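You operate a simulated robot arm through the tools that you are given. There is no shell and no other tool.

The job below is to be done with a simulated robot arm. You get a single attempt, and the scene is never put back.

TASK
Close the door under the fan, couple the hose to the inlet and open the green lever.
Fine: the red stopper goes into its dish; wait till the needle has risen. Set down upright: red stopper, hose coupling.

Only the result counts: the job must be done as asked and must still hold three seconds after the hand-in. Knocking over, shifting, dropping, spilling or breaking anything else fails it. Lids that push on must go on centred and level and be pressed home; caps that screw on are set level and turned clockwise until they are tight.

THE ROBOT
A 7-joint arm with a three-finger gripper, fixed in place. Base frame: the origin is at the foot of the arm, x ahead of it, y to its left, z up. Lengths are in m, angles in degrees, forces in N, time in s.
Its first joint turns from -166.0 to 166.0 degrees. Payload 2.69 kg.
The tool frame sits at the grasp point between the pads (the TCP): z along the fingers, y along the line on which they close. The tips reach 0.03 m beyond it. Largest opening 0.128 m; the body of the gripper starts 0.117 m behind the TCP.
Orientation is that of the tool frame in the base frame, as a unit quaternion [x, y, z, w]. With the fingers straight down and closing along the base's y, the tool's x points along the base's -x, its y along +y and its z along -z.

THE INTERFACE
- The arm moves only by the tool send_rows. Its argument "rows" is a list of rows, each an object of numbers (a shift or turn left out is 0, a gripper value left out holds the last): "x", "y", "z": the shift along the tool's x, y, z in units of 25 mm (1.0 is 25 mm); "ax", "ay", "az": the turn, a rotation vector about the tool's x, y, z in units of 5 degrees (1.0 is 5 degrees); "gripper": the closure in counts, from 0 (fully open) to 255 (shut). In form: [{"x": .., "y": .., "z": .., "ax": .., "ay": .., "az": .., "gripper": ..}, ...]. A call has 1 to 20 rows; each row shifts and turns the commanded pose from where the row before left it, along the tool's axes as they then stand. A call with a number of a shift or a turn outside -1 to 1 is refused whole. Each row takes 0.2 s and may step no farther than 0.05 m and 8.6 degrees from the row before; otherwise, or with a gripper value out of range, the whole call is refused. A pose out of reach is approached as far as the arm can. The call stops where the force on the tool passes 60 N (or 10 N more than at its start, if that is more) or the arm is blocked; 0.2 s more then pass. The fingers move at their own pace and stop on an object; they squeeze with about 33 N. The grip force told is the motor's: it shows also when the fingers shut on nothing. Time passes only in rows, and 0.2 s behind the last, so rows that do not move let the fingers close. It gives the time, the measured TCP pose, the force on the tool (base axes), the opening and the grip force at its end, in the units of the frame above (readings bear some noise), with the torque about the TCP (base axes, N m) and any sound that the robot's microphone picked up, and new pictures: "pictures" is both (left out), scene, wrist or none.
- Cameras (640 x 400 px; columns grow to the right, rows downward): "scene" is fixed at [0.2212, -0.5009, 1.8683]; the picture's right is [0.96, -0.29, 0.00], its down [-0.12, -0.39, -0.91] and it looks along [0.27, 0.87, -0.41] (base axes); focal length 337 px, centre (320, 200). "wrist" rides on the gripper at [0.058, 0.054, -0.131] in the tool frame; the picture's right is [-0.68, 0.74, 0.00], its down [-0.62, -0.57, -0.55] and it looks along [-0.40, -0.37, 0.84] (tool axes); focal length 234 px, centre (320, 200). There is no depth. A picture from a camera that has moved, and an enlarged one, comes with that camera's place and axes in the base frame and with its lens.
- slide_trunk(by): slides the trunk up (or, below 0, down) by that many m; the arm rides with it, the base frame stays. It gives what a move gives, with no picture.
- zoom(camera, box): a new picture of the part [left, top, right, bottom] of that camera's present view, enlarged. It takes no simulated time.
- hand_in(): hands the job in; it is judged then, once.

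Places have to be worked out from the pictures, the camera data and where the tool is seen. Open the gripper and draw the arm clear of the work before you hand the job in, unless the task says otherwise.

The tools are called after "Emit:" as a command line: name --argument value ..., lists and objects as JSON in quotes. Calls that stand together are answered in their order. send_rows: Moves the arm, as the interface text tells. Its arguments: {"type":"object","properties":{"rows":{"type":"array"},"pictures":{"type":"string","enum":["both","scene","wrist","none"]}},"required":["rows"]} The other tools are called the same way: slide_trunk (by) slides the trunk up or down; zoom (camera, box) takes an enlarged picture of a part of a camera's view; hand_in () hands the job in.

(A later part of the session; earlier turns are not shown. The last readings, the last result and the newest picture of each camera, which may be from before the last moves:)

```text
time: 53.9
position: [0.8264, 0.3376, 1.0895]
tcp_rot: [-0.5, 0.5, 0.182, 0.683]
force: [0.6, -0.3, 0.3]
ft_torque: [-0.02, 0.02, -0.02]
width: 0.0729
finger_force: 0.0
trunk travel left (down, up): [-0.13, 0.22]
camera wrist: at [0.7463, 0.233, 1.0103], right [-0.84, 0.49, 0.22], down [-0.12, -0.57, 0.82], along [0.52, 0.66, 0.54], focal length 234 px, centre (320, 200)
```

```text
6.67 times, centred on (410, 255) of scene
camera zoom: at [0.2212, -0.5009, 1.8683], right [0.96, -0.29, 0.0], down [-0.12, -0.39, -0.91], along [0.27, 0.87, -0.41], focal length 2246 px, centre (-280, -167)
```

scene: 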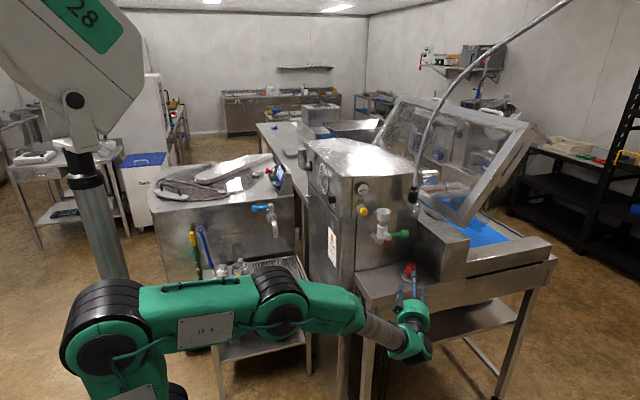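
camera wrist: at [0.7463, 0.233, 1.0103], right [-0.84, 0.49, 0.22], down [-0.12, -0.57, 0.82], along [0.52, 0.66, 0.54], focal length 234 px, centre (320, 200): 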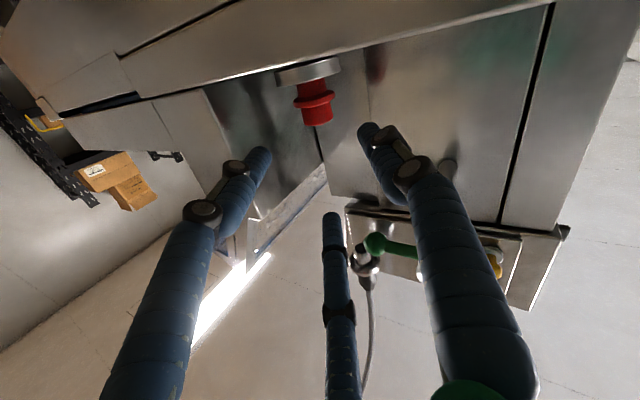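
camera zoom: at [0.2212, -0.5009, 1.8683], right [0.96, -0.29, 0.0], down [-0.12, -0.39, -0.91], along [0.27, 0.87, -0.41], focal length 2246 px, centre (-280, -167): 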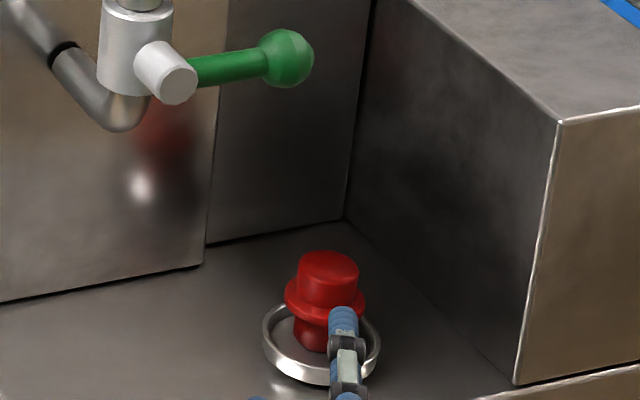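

The stopper stands upright and centred in the dish. Now I'll bring the trunk back up and raise the hand in front of the hose coupling to measure it.

Emit:
slide_trunk --by 0.12

Emit:
send_rows --rows '[{"x": -0.792, "y": -0.457}, {"x": -0.792, "y": -0.457}, {"x": -0.792, "y": -0.457}, {"x": -0.792, "y": -0.457}, {"x": -0.792, "y": -0.457}, {"x": -0.792, "y": -0.457}, {"x": -0.792, "y": -0.457}]'

Emit:
zoom --camera "wrist" --box '[200, 20, 440, 220]'

Emit:
zoom --camera "scene" --box '[370, 160, 450, 240]'

```text
time: 55.4
position: [0.8266, 0.3374, 1.2092]
tcp_rot: [-0.5, 0.5, 0.183, 0.683]
force: [-0.4, 0.1, -0.7]
ft_torque: [0.01, 0.01, 0.02]
width: 0.0734
finger_force: 0.0
trunk travel left (down, up): [-0.25, 0.1]
```

```text
time: 57.0
position: [0.826, 0.3379, 1.3681]
tcp_rot: [-0.5, 0.501, 0.183, 0.683]
force: [0.7, 0.2, -0.1]
ft_torque: [0.02, 0.0, -0.01]
width: 0.073
finger_force: 0.1
trunk travel left (down, up): [-0.25, 0.1]
camera wrist: at [0.7462, 0.2326, 1.2898], right [-0.84, 0.49, 0.22], down [-0.12, -0.57, 0.82], along [0.52, 0.66, 0.53], focal length 234 px, centre (320, 200)
```

scene: 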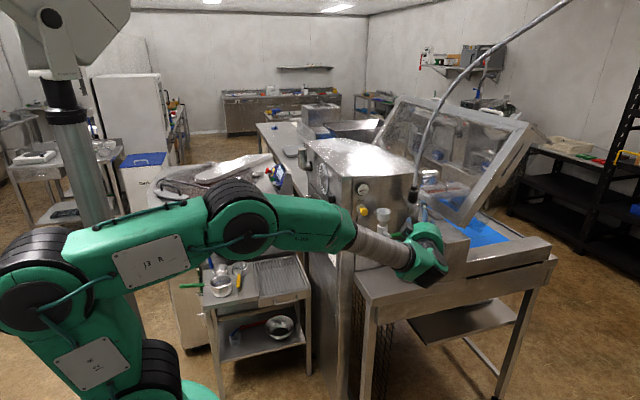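
wrist: 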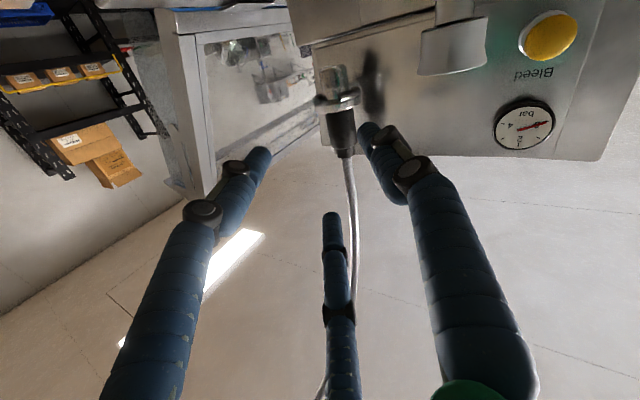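

```text
2.00 times, centred on (320, 120) of wrist
camera zoom: at [0.7462, 0.2326, 1.2898], right [-0.84, 0.49, 0.22], down [-0.12, -0.57, 0.82], along [0.52, 0.66, 0.53], focal length 468 px, centre (320, 360)
```

zoom: 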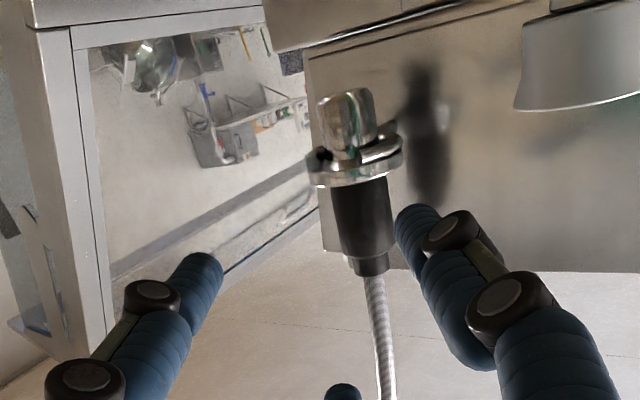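

```text
5.00 times, centred on (410, 200) of scene
camera zoom: at [0.2212, -0.5009, 1.8683], right [0.96, -0.29, 0.0], down [-0.12, -0.39, -0.91], along [0.27, 0.87, -0.41], focal length 1684 px, centre (-130, 200)
```

zoom: 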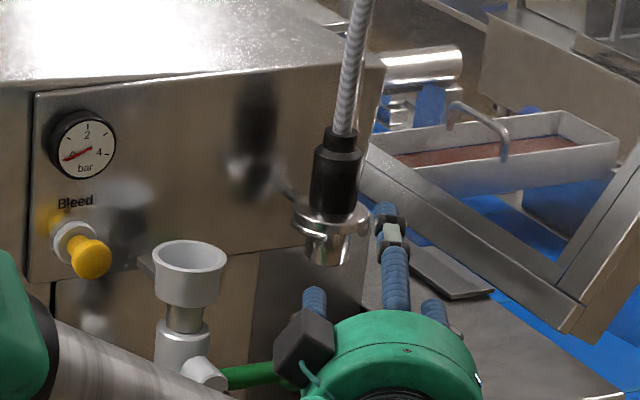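

The coupling axis is at about (0.878, 0.480): black body z 1.353–1.397, collar to 1.41, hose above. I'll pitch the hand 30° upward so that the upper jaw stays in front of the hose while the two side jaws take the body.

Emit:
send_rows --rows '[{"ax": 0.5, "ay": -0.866, "gripper": 123}, {"ax": 0.5, "ay": -0.866}, {"ax": 0.5, "ay": -0.866}, {"ax": 0.5, "ay": -0.866}, {"ax": 0.5, "ay": -0.866}, {"ax": 0.5, "ay": -0.866}]'

Emit:
zoom --camera "wrist" --box '[200, 0, 440, 200]'

Emit:
zoom --camera "scene" --box '[370, 160, 450, 240]'

```text
time: 58.4
position: [0.8311, 0.3338, 1.3725]
tcp_rot: [-0.354, 0.354, 0.229, 0.835]
force: [0.1, -0.2, 0.0]
ft_torque: [0.02, 0.03, 0.0]
width: 0.0663
finger_force: 0.0
out of reach, approached as far as the arm can: row 6
trunk travel left (down, up): [-0.25, 0.1]
camera wrist: at [0.7796, 0.2782, 1.2396], right [-0.9, 0.39, 0.19], down [-0.28, -0.86, 0.43], along [0.33, 0.34, 0.88], focal length 234 px, centre (320, 200)
```

scene: 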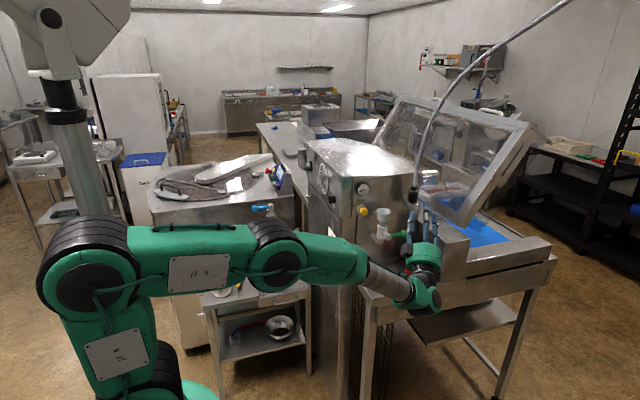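
wrist: 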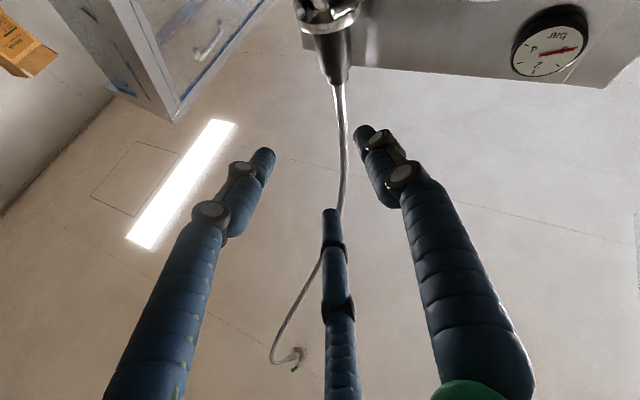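

```text
2.00 times, centred on (320, 100) of wrist
camera zoom: at [0.7796, 0.2782, 1.2396], right [-0.9, 0.39, 0.19], down [-0.28, -0.86, 0.43], along [0.33, 0.34, 0.88], focal length 468 px, centre (320, 400)
```

zoom: 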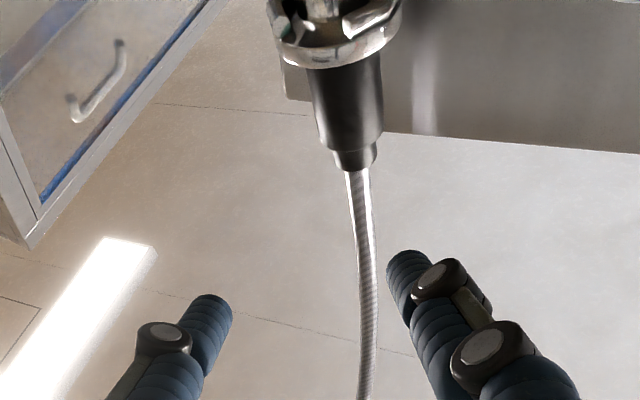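

```text
5.00 times, centred on (410, 200) of scene
camera zoom: at [0.2212, -0.5009, 1.8683], right [0.96, -0.29, 0.0], down [-0.12, -0.39, -0.91], along [0.27, 0.87, -0.41], focal length 1684 px, centre (-130, 200)
```

zoom: 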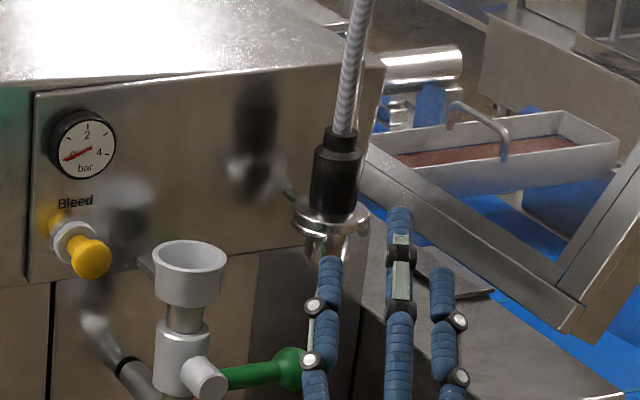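

The 30° pitch is reached but at the edge of reach. I'll slide the trunk down 10 cm and go to the stand-off from there.

Emit:
slide_trunk --by -0.1

Emit:
send_rows --rows '[{"x": -0.6, "y": -0.347, "z": 0.4}, {"x": -0.6, "y": -0.347, "z": 0.4}, {"x": -0.6, "y": -0.347, "z": 0.4}, {"x": 0.016, "y": 0.51, "z": 0.465}, {"x": 0.016, "y": 0.51, "z": 0.465}, {"x": 0.016, "y": 0.51, "z": 0.465}]'

Emit:
zoom --camera "wrist" --box '[200, 0, 440, 200]'

Emit:
zoom --camera "scene" --box '[370, 160, 450, 240]'

```text
time: 59.7
position: [0.8315, 0.3337, 1.2738]
tcp_rot: [-0.354, 0.354, 0.228, 0.835]
force: [0.0, -0.1, 0.2]
ft_torque: [-0.02, -0.03, 0.01]
width: 0.0663
finger_force: 0.0
trunk travel left (down, up): [-0.15, 0.2]
```

```text
time: 61.1
position: [0.8233, 0.3859, 1.3327]
tcp_rot: [-0.354, 0.356, 0.228, 0.834]
force: [0.5, -0.3, -0.5]
ft_torque: [0.03, -0.02, 0.04]
width: 0.0662
finger_force: 0.1
trunk travel left (down, up): [-0.15, 0.2]
camera wrist: at [0.7724, 0.3298, 1.1993], right [-0.9, 0.39, 0.2], down [-0.27, -0.86, 0.43], along [0.34, 0.34, 0.88], focal length 234 px, centre (320, 200)
```

scene: 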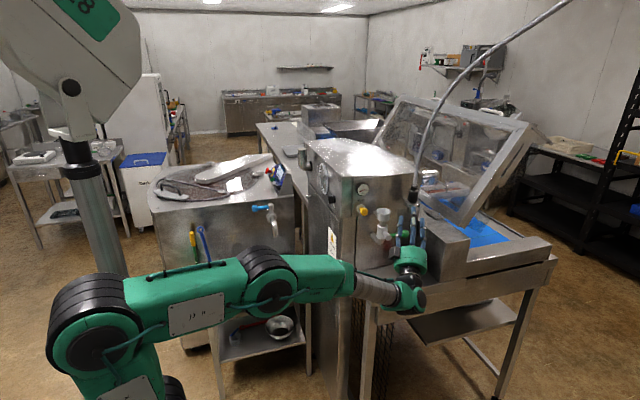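
wrist: 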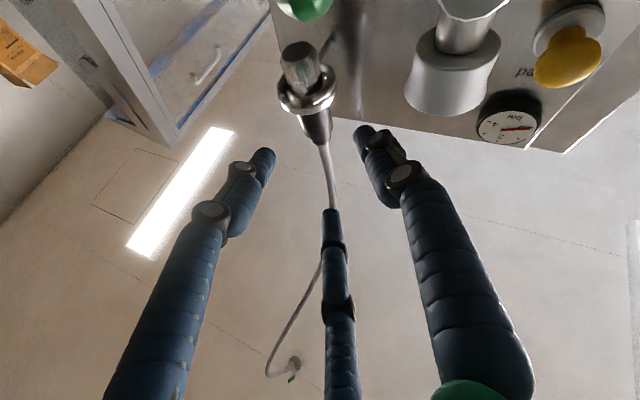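

```text
2.00 times, centred on (320, 100) of wrist
camera zoom: at [0.7724, 0.3298, 1.1993], right [-0.9, 0.39, 0.2], down [-0.27, -0.86, 0.43], along [0.34, 0.34, 0.88], focal length 468 px, centre (320, 400)
```

zoom: 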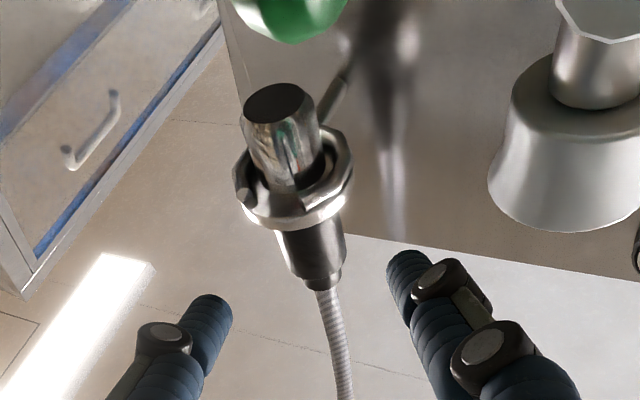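

```text
5.00 times, centred on (410, 200) of scene
camera zoom: at [0.2212, -0.5009, 1.8683], right [0.96, -0.29, 0.0], down [-0.12, -0.39, -0.91], along [0.27, 0.87, -0.41], focal length 1684 px, centre (-130, 200)
```

zoom: 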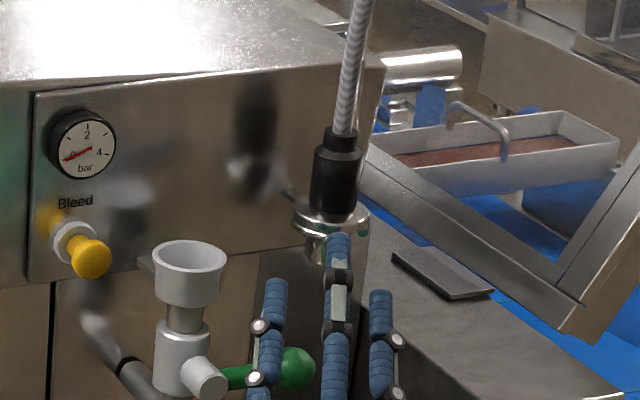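

The coupling is centred laterally between the jaws. I'll advance 6 cm along the tool axis and re-check.

Emit:
send_rows --rows '[{"z": 0.6}, {"z": 0.6}, {"z": 0.6}, {"z": 0.6}]'

Emit:
zoom --camera "wrist" --box '[200, 40, 440, 240]'

Emit:
zoom --camera "scene" --box '[385, 170, 445, 220]'

```text
time: 62.1
position: [0.8492, 0.4298, 1.3632]
tcp_rot: [-0.355, 0.355, 0.229, 0.834]
force: [-0.1, 0.6, -0.7]
ft_torque: [-0.02, -0.01, 0.01]
width: 0.0664
finger_force: 0.0
trunk travel left (down, up): [-0.15, 0.2]
camera wrist: at [0.7966, 0.3738, 1.2287], right [-0.9, 0.39, 0.19], down [-0.28, -0.86, 0.43], along [0.33, 0.34, 0.88], focal length 234 px, centre (320, 200)
```

scene: 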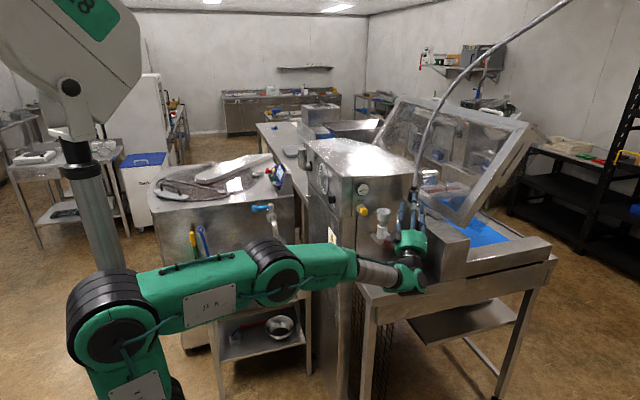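
wrist: 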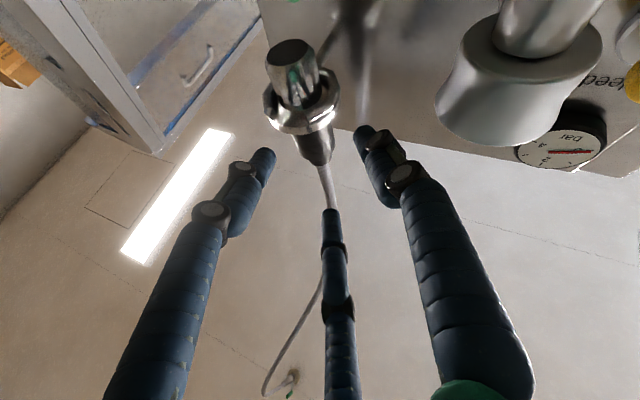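

```text
2.00 times, centred on (320, 140) of wrist
camera zoom: at [0.7966, 0.3738, 1.2287], right [-0.9, 0.39, 0.19], down [-0.28, -0.86, 0.43], along [0.33, 0.34, 0.88], focal length 468 px, centre (320, 320)
```

zoom: 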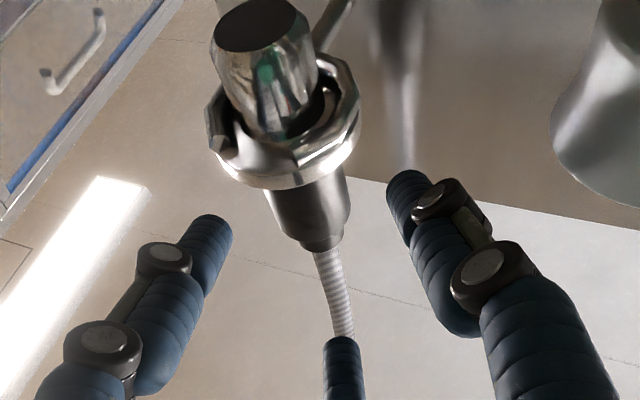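

```text
8.00 times, centred on (415, 195) of scene
camera zoom: at [0.2212, -0.5009, 1.8683], right [0.96, -0.29, 0.0], down [-0.12, -0.39, -0.91], along [0.27, 0.87, -0.41], focal length 2695 px, centre (-440, 240)
```

zoom: 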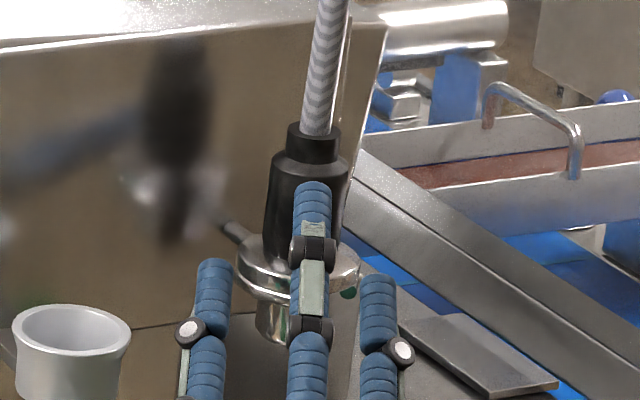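

The lateral centring holds. The image puts the nozzle bottom a little lower (about 1.305) and the flange top at about 1.347. I'll advance the last 38 mm slowly.

Emit:
send_rows --rows '[{"x": 0.03, "y": 0.018, "z": 0.38}, {"x": 0.03, "y": 0.018, "z": 0.38}, {"x": 0.03, "y": 0.018, "z": 0.38}, {"x": 0.03, "y": 0.018, "z": 0.38}]'

Emit:
zoom --camera "wrist" --box '[200, 40, 440, 240]'

Emit:
zoom --camera "scene" --box '[385, 170, 445, 220]'

```text
time: 63.1
position: [0.8656, 0.4599, 1.3787]
tcp_rot: [-0.354, 0.355, 0.229, 0.835]
force: [-0.6, 0.7, 0.4]
ft_torque: [0.01, -0.02, 0.01]
width: 0.0662
finger_force: 0.0
trunk travel left (down, up): [-0.15, 0.2]
camera wrist: at [0.814, 0.4039, 1.2455], right [-0.9, 0.39, 0.19], down [-0.27, -0.86, 0.43], along [0.33, 0.34, 0.88], focal length 234 px, centre (320, 200)
```

scene: 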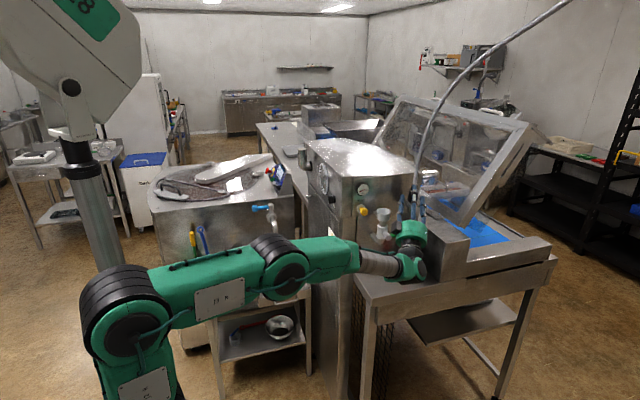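
wrist: 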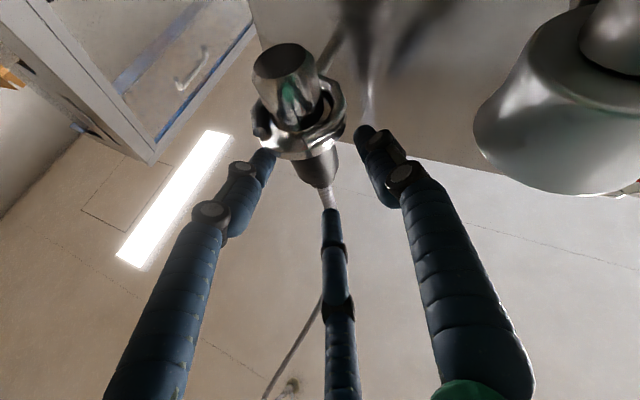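

```text
2.00 times, centred on (320, 140) of wrist
camera zoom: at [0.814, 0.4039, 1.2455], right [-0.9, 0.39, 0.19], down [-0.27, -0.86, 0.43], along [0.33, 0.34, 0.88], focal length 468 px, centre (320, 320)
```

zoom: 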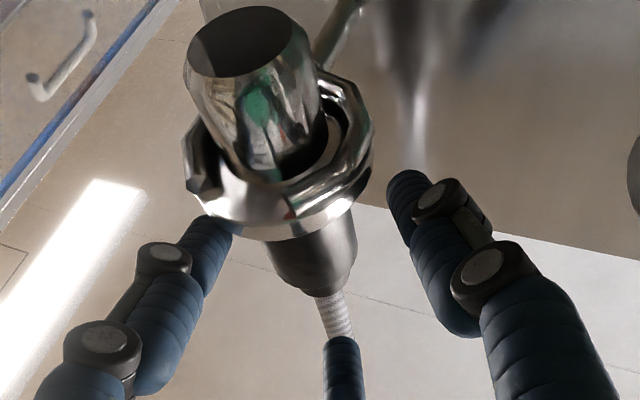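

```text
8.00 times, centred on (415, 195) of scene
camera zoom: at [0.2212, -0.5009, 1.8683], right [0.96, -0.29, 0.0], down [-0.12, -0.39, -0.91], along [0.27, 0.87, -0.41], focal length 2695 px, centre (-440, 240)
```

zoom: 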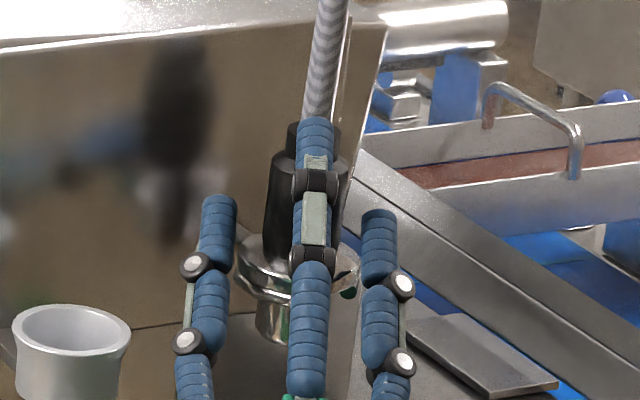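

The body sits centred between the two side jaws and the upper jaw is in front of the hose, with no contact force so far. Closing the grip.

Emit:
send_rows --rows '[{"gripper": 145}, {"gripper": 160}, {"gripper": 175}, {"gripper": 255}, {}, {}]'

Emit:
zoom --camera "wrist" --box '[200, 40, 440, 240]'

Emit:
zoom --camera "scene" --box '[385, 170, 445, 220]'

```text
time: 64.5
position: [0.8651, 0.4604, 1.3775]
tcp_rot: [-0.354, 0.355, 0.229, 0.834]
force: [-0.4, -0.1, 0.2]
ft_torque: [-0.06, 0.08, -0.02]
width: 0.0404
finger_force: 33.8
trunk travel left (down, up): [-0.15, 0.2]
camera wrist: at [0.8139, 0.404, 1.2451], right [-0.9, 0.39, 0.2], down [-0.27, -0.86, 0.43], along [0.34, 0.34, 0.88], focal length 234 px, centre (320, 200)
```

scene: 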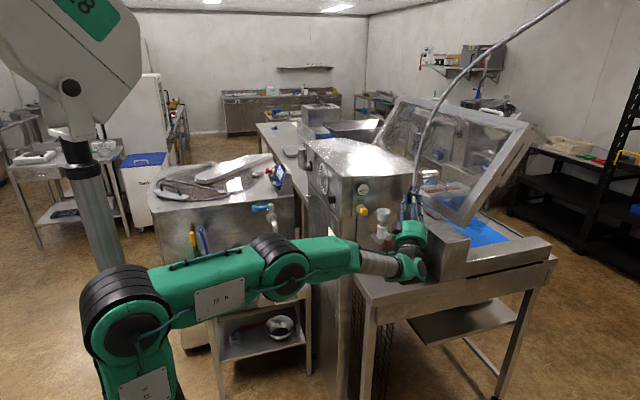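
wrist: 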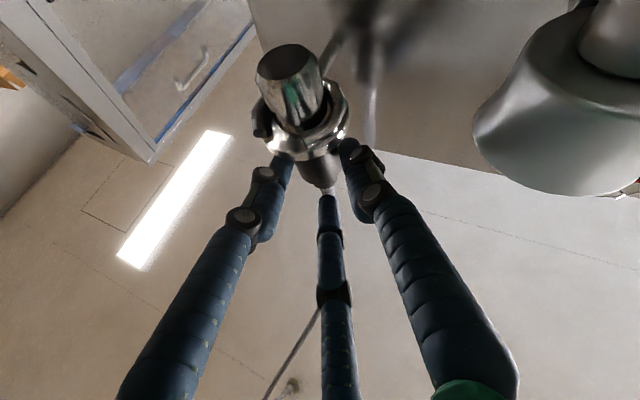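

```text
2.00 times, centred on (320, 140) of wrist
camera zoom: at [0.8139, 0.404, 1.2451], right [-0.9, 0.39, 0.2], down [-0.27, -0.86, 0.43], along [0.34, 0.34, 0.88], focal length 468 px, centre (320, 320)
```

zoom: 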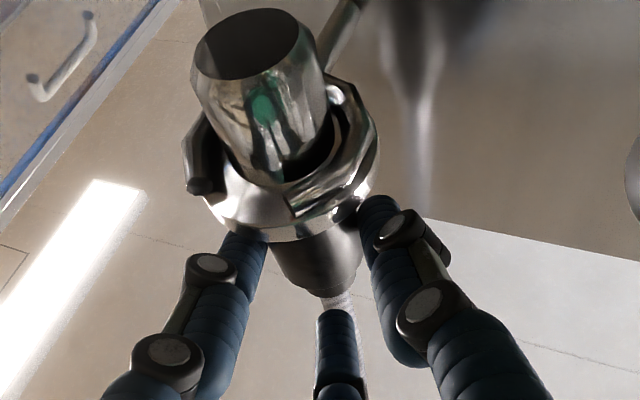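

```text
8.00 times, centred on (415, 195) of scene
camera zoom: at [0.2212, -0.5009, 1.8683], right [0.96, -0.29, 0.0], down [-0.12, -0.39, -0.91], along [0.27, 0.87, -0.41], focal length 2695 px, centre (-440, 240)
```

zoom: 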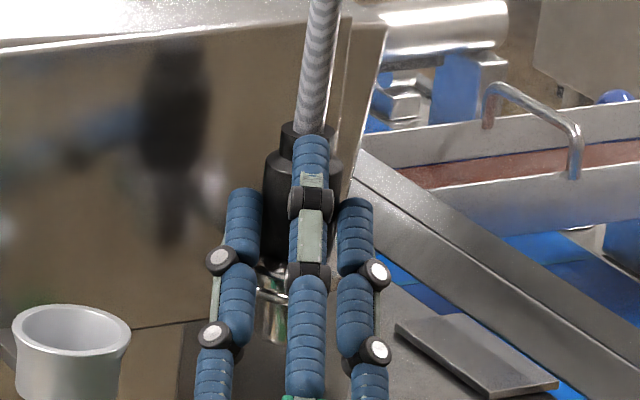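

The coupling is gripped (width 40 mm, 34 N). I'll lift it slowly out of the fork and watch the force.

Emit:
send_rows --rows '[{"x": -0.15, "y": -0.0866, "z": 0.1}, {"x": -0.15, "y": -0.0866, "z": 0.1}, {"x": -0.15, "y": -0.0866, "z": 0.1}]'

Emit:
zoom --camera "wrist" --box '[200, 40, 440, 240]'

Emit:
zoom --camera "scene" --box '[385, 170, 445, 220]'

```text
time: 65.3
position: [0.8665, 0.4593, 1.3943]
tcp_rot: [-0.354, 0.355, 0.229, 0.834]
force: [1.3, 0.6, -2.1]
ft_torque: [-0.05, 0.06, -0.02]
width: 0.0402
finger_force: 33.7
trunk travel left (down, up): [-0.15, 0.2]
camera wrist: at [0.8143, 0.4039, 1.2604], right [-0.9, 0.39, 0.19], down [-0.27, -0.86, 0.43], along [0.34, 0.34, 0.88], focal length 234 px, centre (320, 200)
```

scene: 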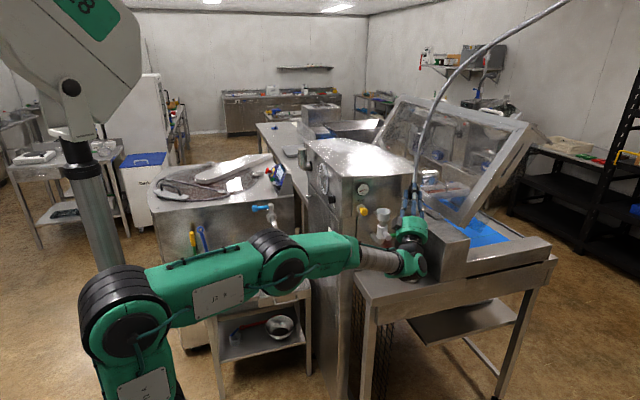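
wrist: 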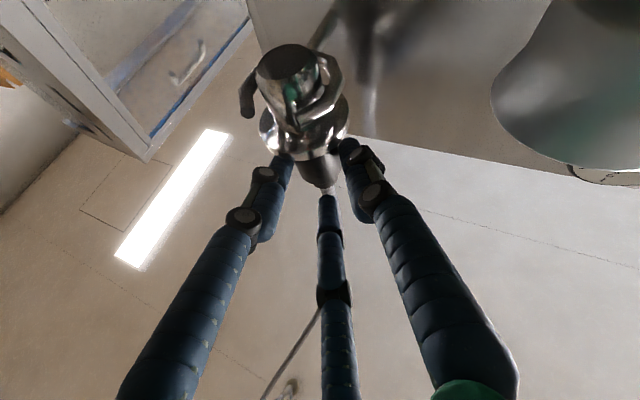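

```text
2.00 times, centred on (320, 140) of wrist
camera zoom: at [0.8143, 0.4039, 1.2604], right [-0.9, 0.39, 0.19], down [-0.27, -0.86, 0.43], along [0.34, 0.34, 0.88], focal length 468 px, centre (320, 320)
```

zoom: 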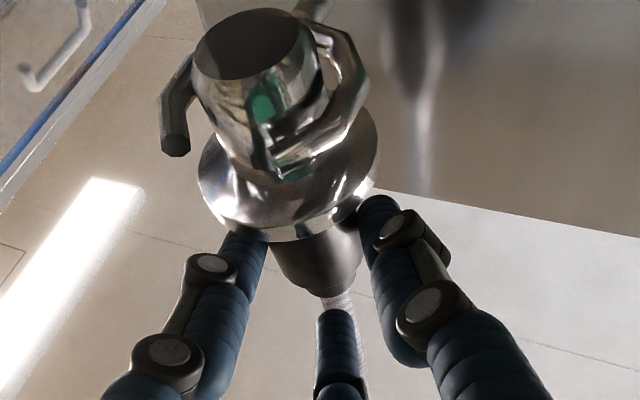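

```text
8.00 times, centred on (415, 195) of scene
camera zoom: at [0.2212, -0.5009, 1.8683], right [0.96, -0.29, 0.0], down [-0.12, -0.39, -0.91], along [0.27, 0.87, -0.41], focal length 2695 px, centre (-440, 240)
```

zoom: 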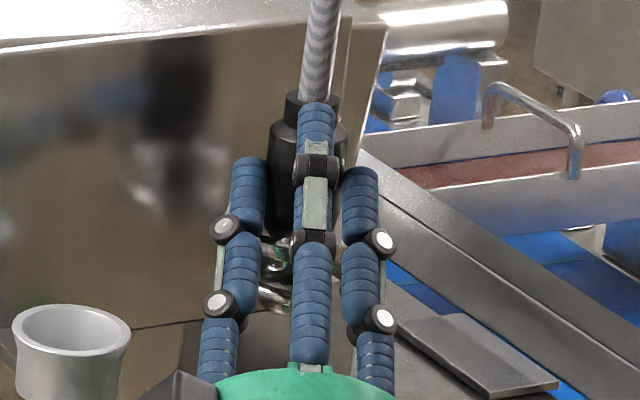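

The coupling rises with the hand and stays aligned, with only about 2 N of weight. I'll lift 48 mm more to clear the fork.

Emit:
send_rows --rows '[{"x": -0.24, "y": -0.139, "z": 0.16}, {"x": -0.24, "y": -0.139, "z": 0.16}, {"x": -0.24, "y": -0.139, "z": 0.16}, {"x": -0.24, "y": -0.139, "z": 0.16}, {"x": -0.24, "y": -0.139, "z": 0.16}, {"x": -0.24, "y": -0.139, "z": 0.16}]'

Emit:
zoom --camera "wrist" --box '[200, 40, 440, 240]'

Emit:
zoom --camera "scene" --box '[385, 150, 445, 220]'

```text
time: 66.7
position: [0.8673, 0.4601, 1.4418]
tcp_rot: [-0.354, 0.355, 0.229, 0.834]
force: [0.2, 0.0, -2.9]
ft_torque: [-0.02, 0.09, -0.01]
width: 0.04
finger_force: 32.9
trunk travel left (down, up): [-0.15, 0.2]
camera wrist: at [0.8152, 0.4045, 1.3088], right [-0.9, 0.39, 0.19], down [-0.27, -0.86, 0.43], along [0.34, 0.34, 0.88], focal length 234 px, centre (320, 200)
```

scene: 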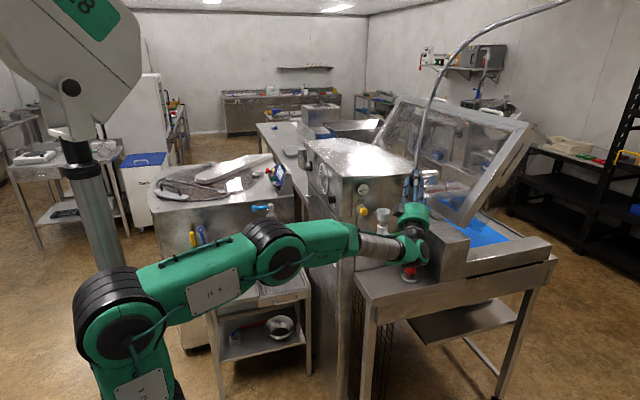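
wrist: 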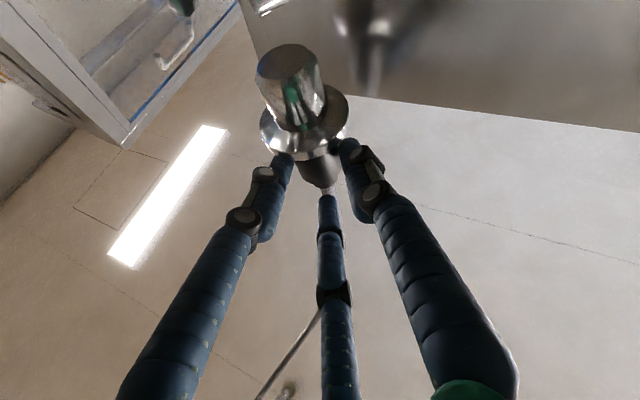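

```text
2.00 times, centred on (320, 140) of wrist
camera zoom: at [0.8152, 0.4045, 1.3088], right [-0.9, 0.39, 0.19], down [-0.27, -0.86, 0.43], along [0.34, 0.34, 0.88], focal length 468 px, centre (320, 320)
```

zoom: 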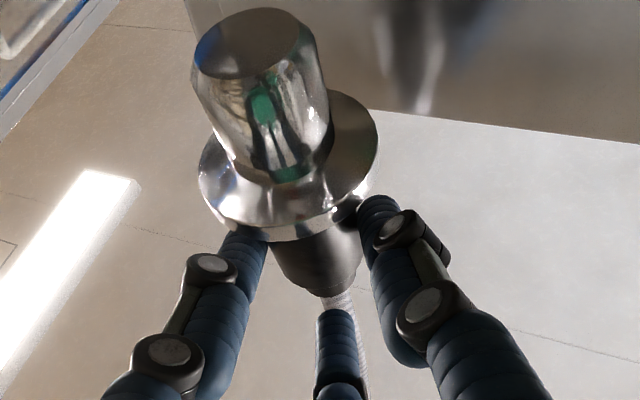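

```text
5.71 times, centred on (415, 185) of scene
camera zoom: at [0.2212, -0.5009, 1.8683], right [0.96, -0.29, 0.0], down [-0.12, -0.39, -0.91], along [0.27, 0.87, -0.41], focal length 1925 px, centre (-223, 286)
```

zoom: 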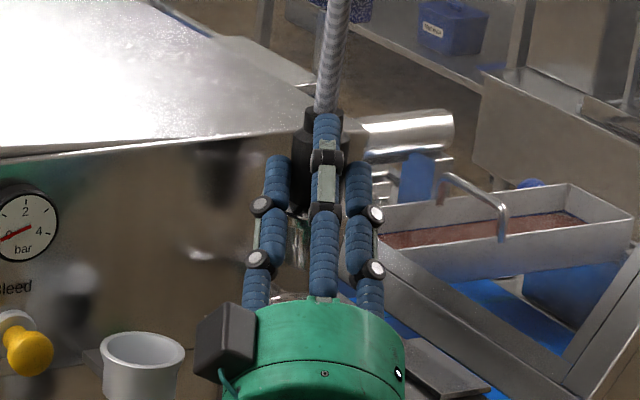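

The coupling is clear of the fork and held steady. I'll zoom in to measure precisely how it sits in the hand before moving over the inlet.

Emit:
zoom --camera "wrist" --box '[240, 30, 370, 130]'

Emit:
zoom --camera "wrist" --box '[240, 110, 400, 220]'

Emit:
zoom --camera "scene" --box '[390, 150, 440, 200]'

```text
4.00 times, centred on (305, 80) of wrist
camera zoom: at [0.8152, 0.4045, 1.3088], right [-0.9, 0.39, 0.19], down [-0.27, -0.86, 0.43], along [0.34, 0.34, 0.88], focal length 937 px, centre (380, 680)
```

zoom: 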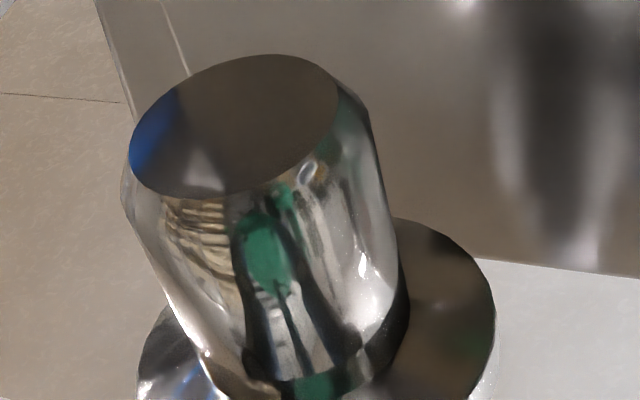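

```text
3.64 times, centred on (320, 165) of wrist
camera zoom: at [0.8152, 0.4045, 1.3088], right [-0.9, 0.39, 0.19], down [-0.27, -0.86, 0.43], along [0.34, 0.34, 0.88], focal length 852 px, centre (320, 327)
```

zoom: 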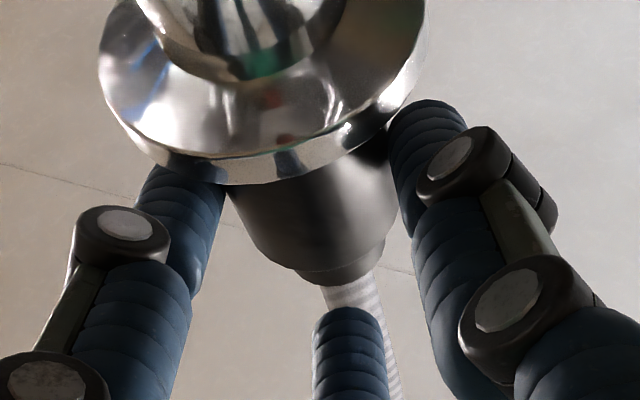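

```text
8.00 times, centred on (415, 175) of scene
camera zoom: at [0.2212, -0.5009, 1.8683], right [0.96, -0.29, 0.0], down [-0.12, -0.39, -0.91], along [0.27, 0.87, -0.41], focal length 2695 px, centre (-440, 400)
```

zoom: 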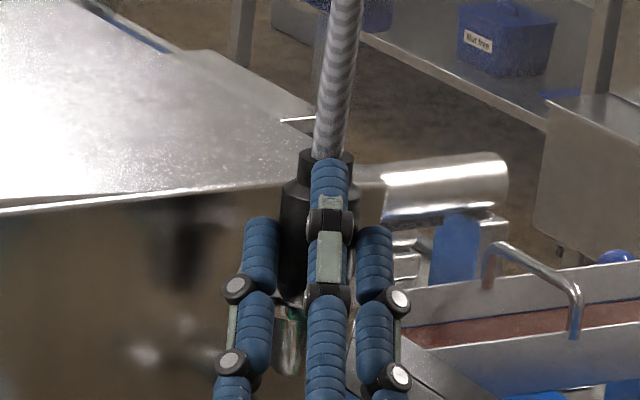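

Combining both views, I estimate the coupling axis about 31 mm ahead of the TCP and within about 2 mm laterally, with the nozzle bottom about 70 mm below the TCP. I'll translate over the inlet cup at this height.

Emit:
send_rows --rows '[{"x": -0.494, "y": 0.478, "z": -0.327}, {"x": -0.494, "y": 0.478, "z": -0.327}, {"x": -0.494, "y": 0.478, "z": -0.327}, {"x": -0.494, "y": 0.478, "z": -0.327}, {"x": -0.494, "y": 0.478, "z": -0.327}, {"x": -0.494, "y": 0.478, "z": -0.327}]'

Emit:
zoom --camera "scene" --box '[360, 160, 420, 230]'

Emit:
zoom --camera "wrist" --box '[200, 0, 440, 200]'

```text
time: 68.1
position: [0.7538, 0.4599, 1.4429]
tcp_rot: [-0.355, 0.356, 0.232, 0.832]
force: [-0.5, -0.3, -2.3]
ft_torque: [-0.03, 0.02, -0.02]
width: 0.04
finger_force: 33.3
trunk travel left (down, up): [-0.15, 0.2]
camera wrist: at [0.7018, 0.4025, 1.3103], right [-0.9, 0.38, 0.2], down [-0.27, -0.86, 0.44], along [0.34, 0.34, 0.88], focal length 234 px, centre (320, 200)
```

scene: 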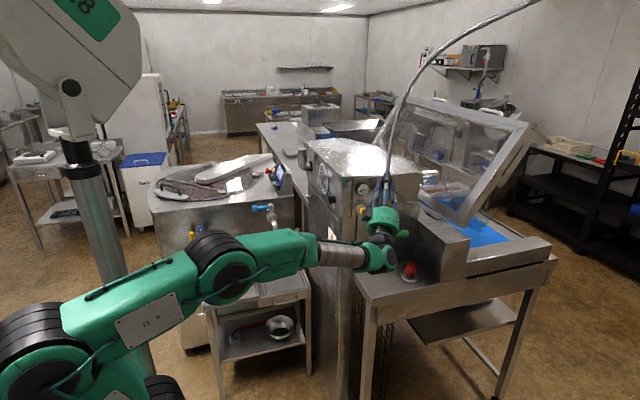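
wrist: 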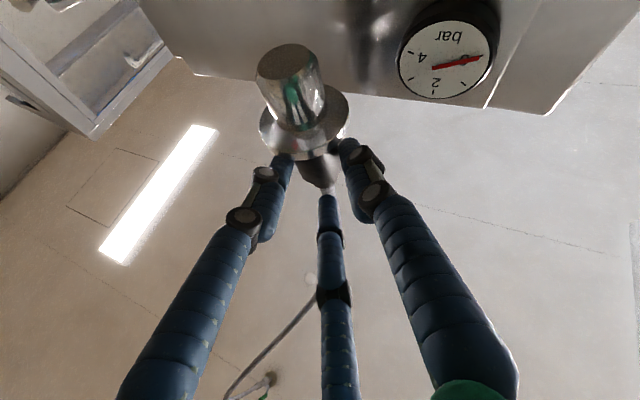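

```text
5.71 times, centred on (390, 195) of scene
camera zoom: at [0.2212, -0.5009, 1.8683], right [0.96, -0.29, 0.0], down [-0.12, -0.39, -0.91], along [0.27, 0.87, -0.41], focal length 1925 px, centre (-80, 229)
```

zoom: 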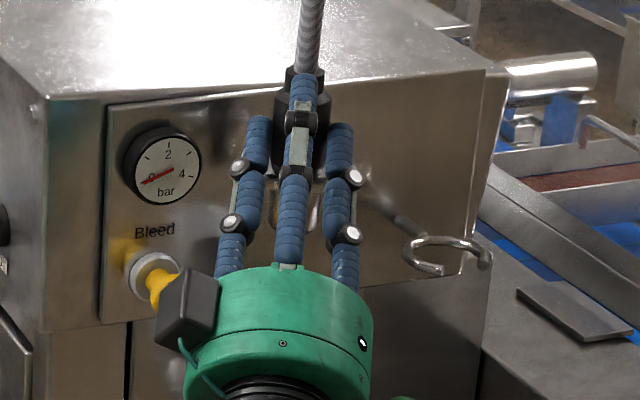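

```text
2.00 times, centred on (320, 100) of wrist
camera zoom: at [0.7018, 0.4025, 1.3103], right [-0.9, 0.38, 0.2], down [-0.27, -0.86, 0.44], along [0.34, 0.34, 0.88], focal length 468 px, centre (320, 400)
```

zoom: 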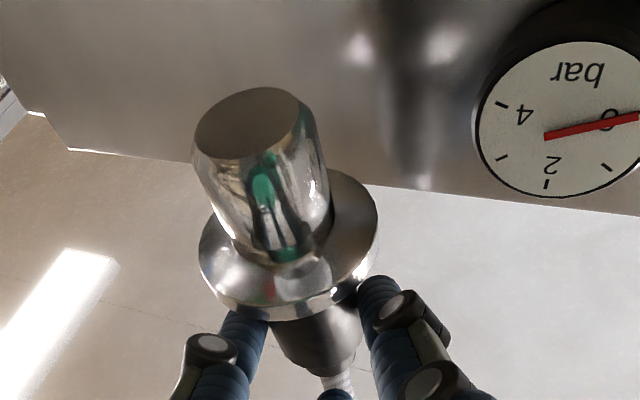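

The coupling hangs over the inlet with the fork empty behind. I'll lower 30 mm so the nozzle is just above the cup rim, then check the alignment through the gaps in the scene view.

Emit:
send_rows --rows '[{"x": 0.225, "y": 0.13, "z": -0.15}, {"x": 0.225, "y": 0.13, "z": -0.15}, {"x": 0.225, "y": 0.13, "z": -0.15}, {"x": 0.225, "y": 0.13, "z": -0.15}]'

Emit:
zoom --camera "scene" --box '[365, 180, 405, 220]'

Emit:
zoom --camera "scene" --box '[340, 160, 440, 250]'

```text
time: 69.1
position: [0.7637, 0.4504, 1.4232]
tcp_rot: [-0.356, 0.356, 0.233, 0.832]
force: [0.5, -0.1, -2.2]
ft_torque: [-0.09, 0.02, 0.01]
width: 0.0398
finger_force: 32.9
out of reach, approached as far as the arm can: row 2, 3, 4
trunk travel left (down, up): [-0.15, 0.2]
camera wrist: at [0.7115, 0.3938, 1.2907], right [-0.9, 0.38, 0.2], down [-0.26, -0.86, 0.44], along [0.34, 0.34, 0.88], focal length 234 px, centre (320, 200)
```

scene: 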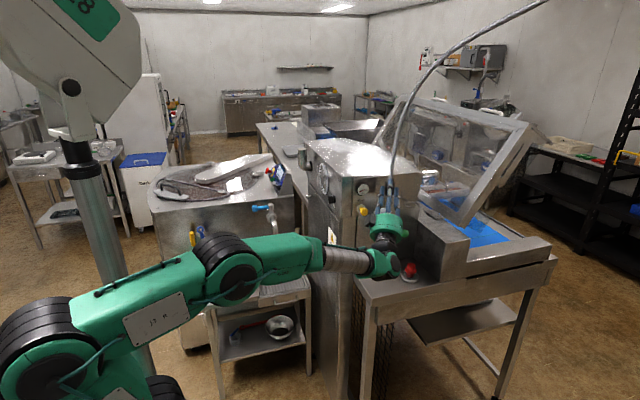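
wrist: 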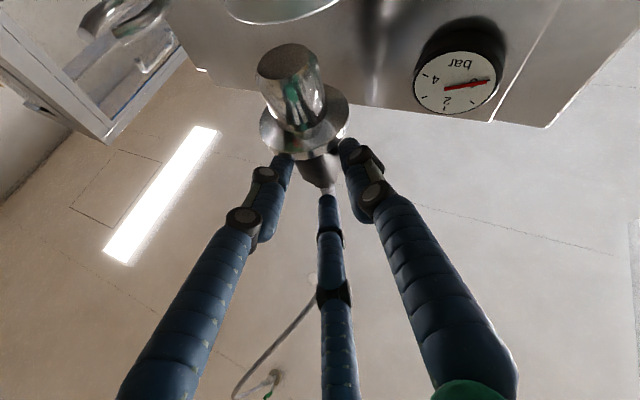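

```text
10.00 times, centred on (385, 200) of scene
camera zoom: at [0.2212, -0.5009, 1.8683], right [0.96, -0.29, 0.0], down [-0.12, -0.39, -0.91], along [0.27, 0.87, -0.41], focal length 3369 px, centre (-330, 200)
```

zoom: 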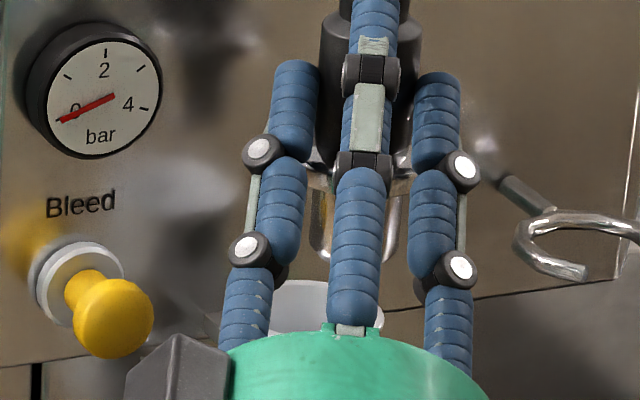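

```text
4.44 times, centred on (390, 205) of scene
camera zoom: at [0.2212, -0.5009, 1.8683], right [0.96, -0.29, 0.0], down [-0.12, -0.39, -0.91], along [0.27, 0.87, -0.41], focal length 1497 px, centre (9, 178)
```

zoom: 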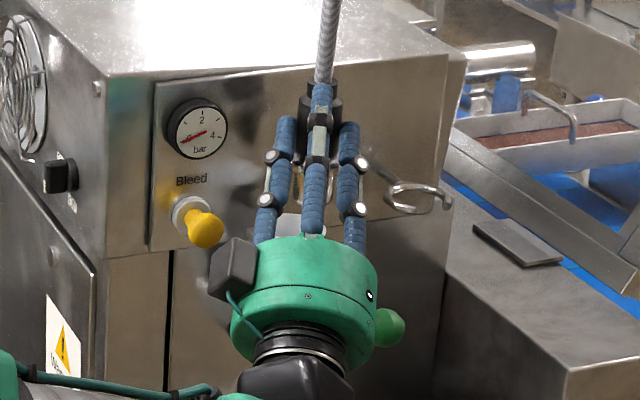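

At this pitch the arm again ran out of range going lower. I'll raise 13 cm while correcting position, then drop the trunk 13 cm so the arm keeps a comfortable posture.

Emit:
send_rows --rows '[{"x": -0.589, "y": -0.246, "z": 0.389}, {"x": -0.589, "y": -0.246, "z": 0.389}, {"x": -0.589, "y": -0.246, "z": 0.389}, {"x": -0.589, "y": -0.246, "z": 0.389}, {"x": -0.589, "y": -0.246, "z": 0.389}, {"x": -0.589, "y": -0.246, "z": 0.389}, {"x": -0.589, "y": -0.246, "z": 0.389}]'

```text
time: 70.7
position: [0.7533, 0.4602, 1.5532]
tcp_rot: [-0.354, 0.356, 0.229, 0.834]
force: [0.6, -0.6, -3.0]
ft_torque: [-0.05, 0.07, -0.01]
width: 0.04
finger_force: 32.7
trunk travel left (down, up): [-0.15, 0.2]
camera wrist: at [0.7013, 0.4044, 1.4197], right [-0.9, 0.39, 0.2], down [-0.27, -0.86, 0.43], along [0.34, 0.34, 0.88], focal length 234 px, centre (320, 200)
```

scene: 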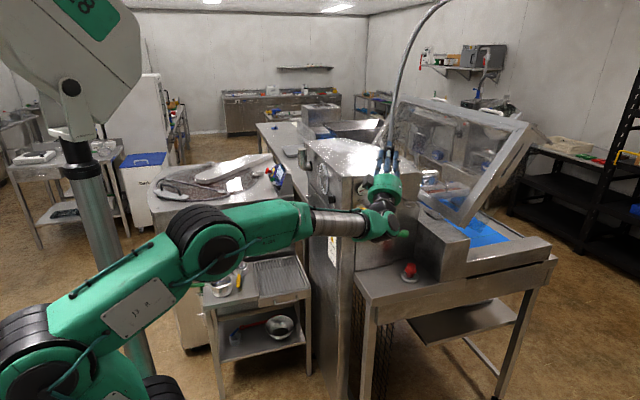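
wrist: 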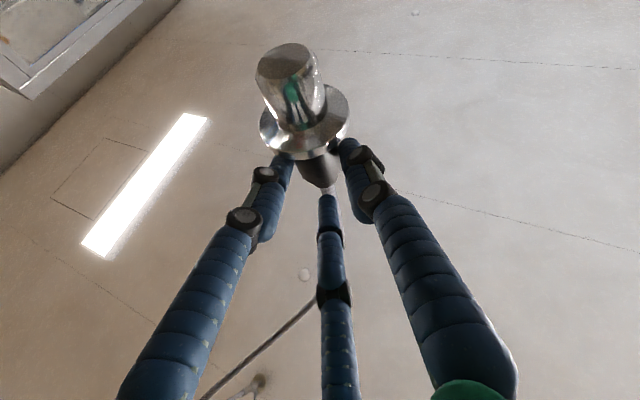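

Emit:
slide_trunk --by -0.13

Emit:
zoom --camera "scene" --box '[365, 180, 405, 220]'

Emit:
zoom --camera "wrist" --box '[220, 0, 420, 160]'

```text
time: 72.3
position: [0.7529, 0.4602, 1.4242]
tcp_rot: [-0.354, 0.355, 0.228, 0.835]
force: [0.1, -0.6, -2.5]
ft_torque: [-0.09, 0.06, 0.0]
width: 0.0399
finger_force: 33.4
trunk travel left (down, up): [-0.02, 0.33]
```

```text
10.00 times, centred on (385, 200) of scene
camera zoom: at [0.2212, -0.5009, 1.8683], right [0.96, -0.29, 0.0], down [-0.12, -0.39, -0.91], along [0.27, 0.87, -0.41], focal length 3369 px, centre (-330, 200)
```

zoom: 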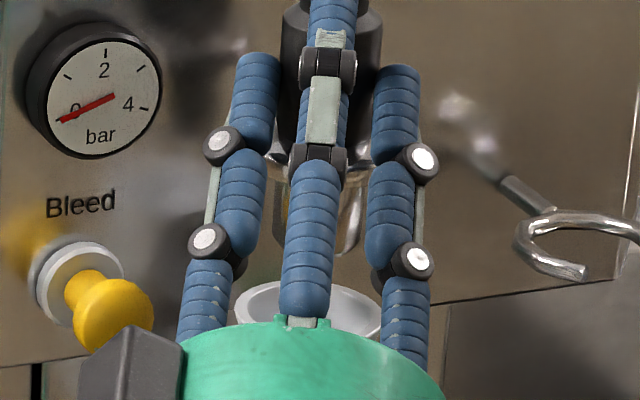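

```text
2.50 times, centred on (320, 80) of wrist
camera zoom: at [0.7013, 0.4044, 1.2905], right [-0.9, 0.39, 0.19], down [-0.27, -0.86, 0.43], along [0.33, 0.34, 0.88], focal length 585 px, centre (320, 500)
```

zoom: 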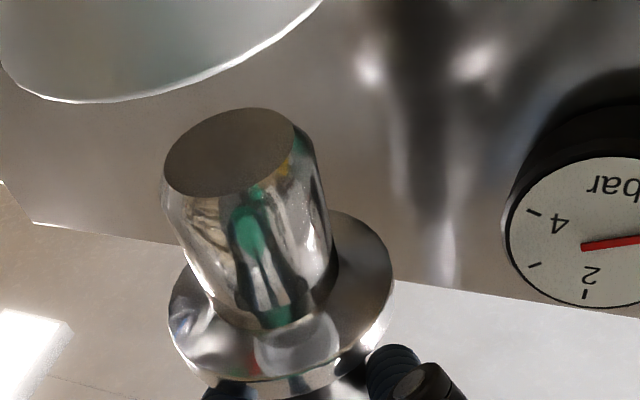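

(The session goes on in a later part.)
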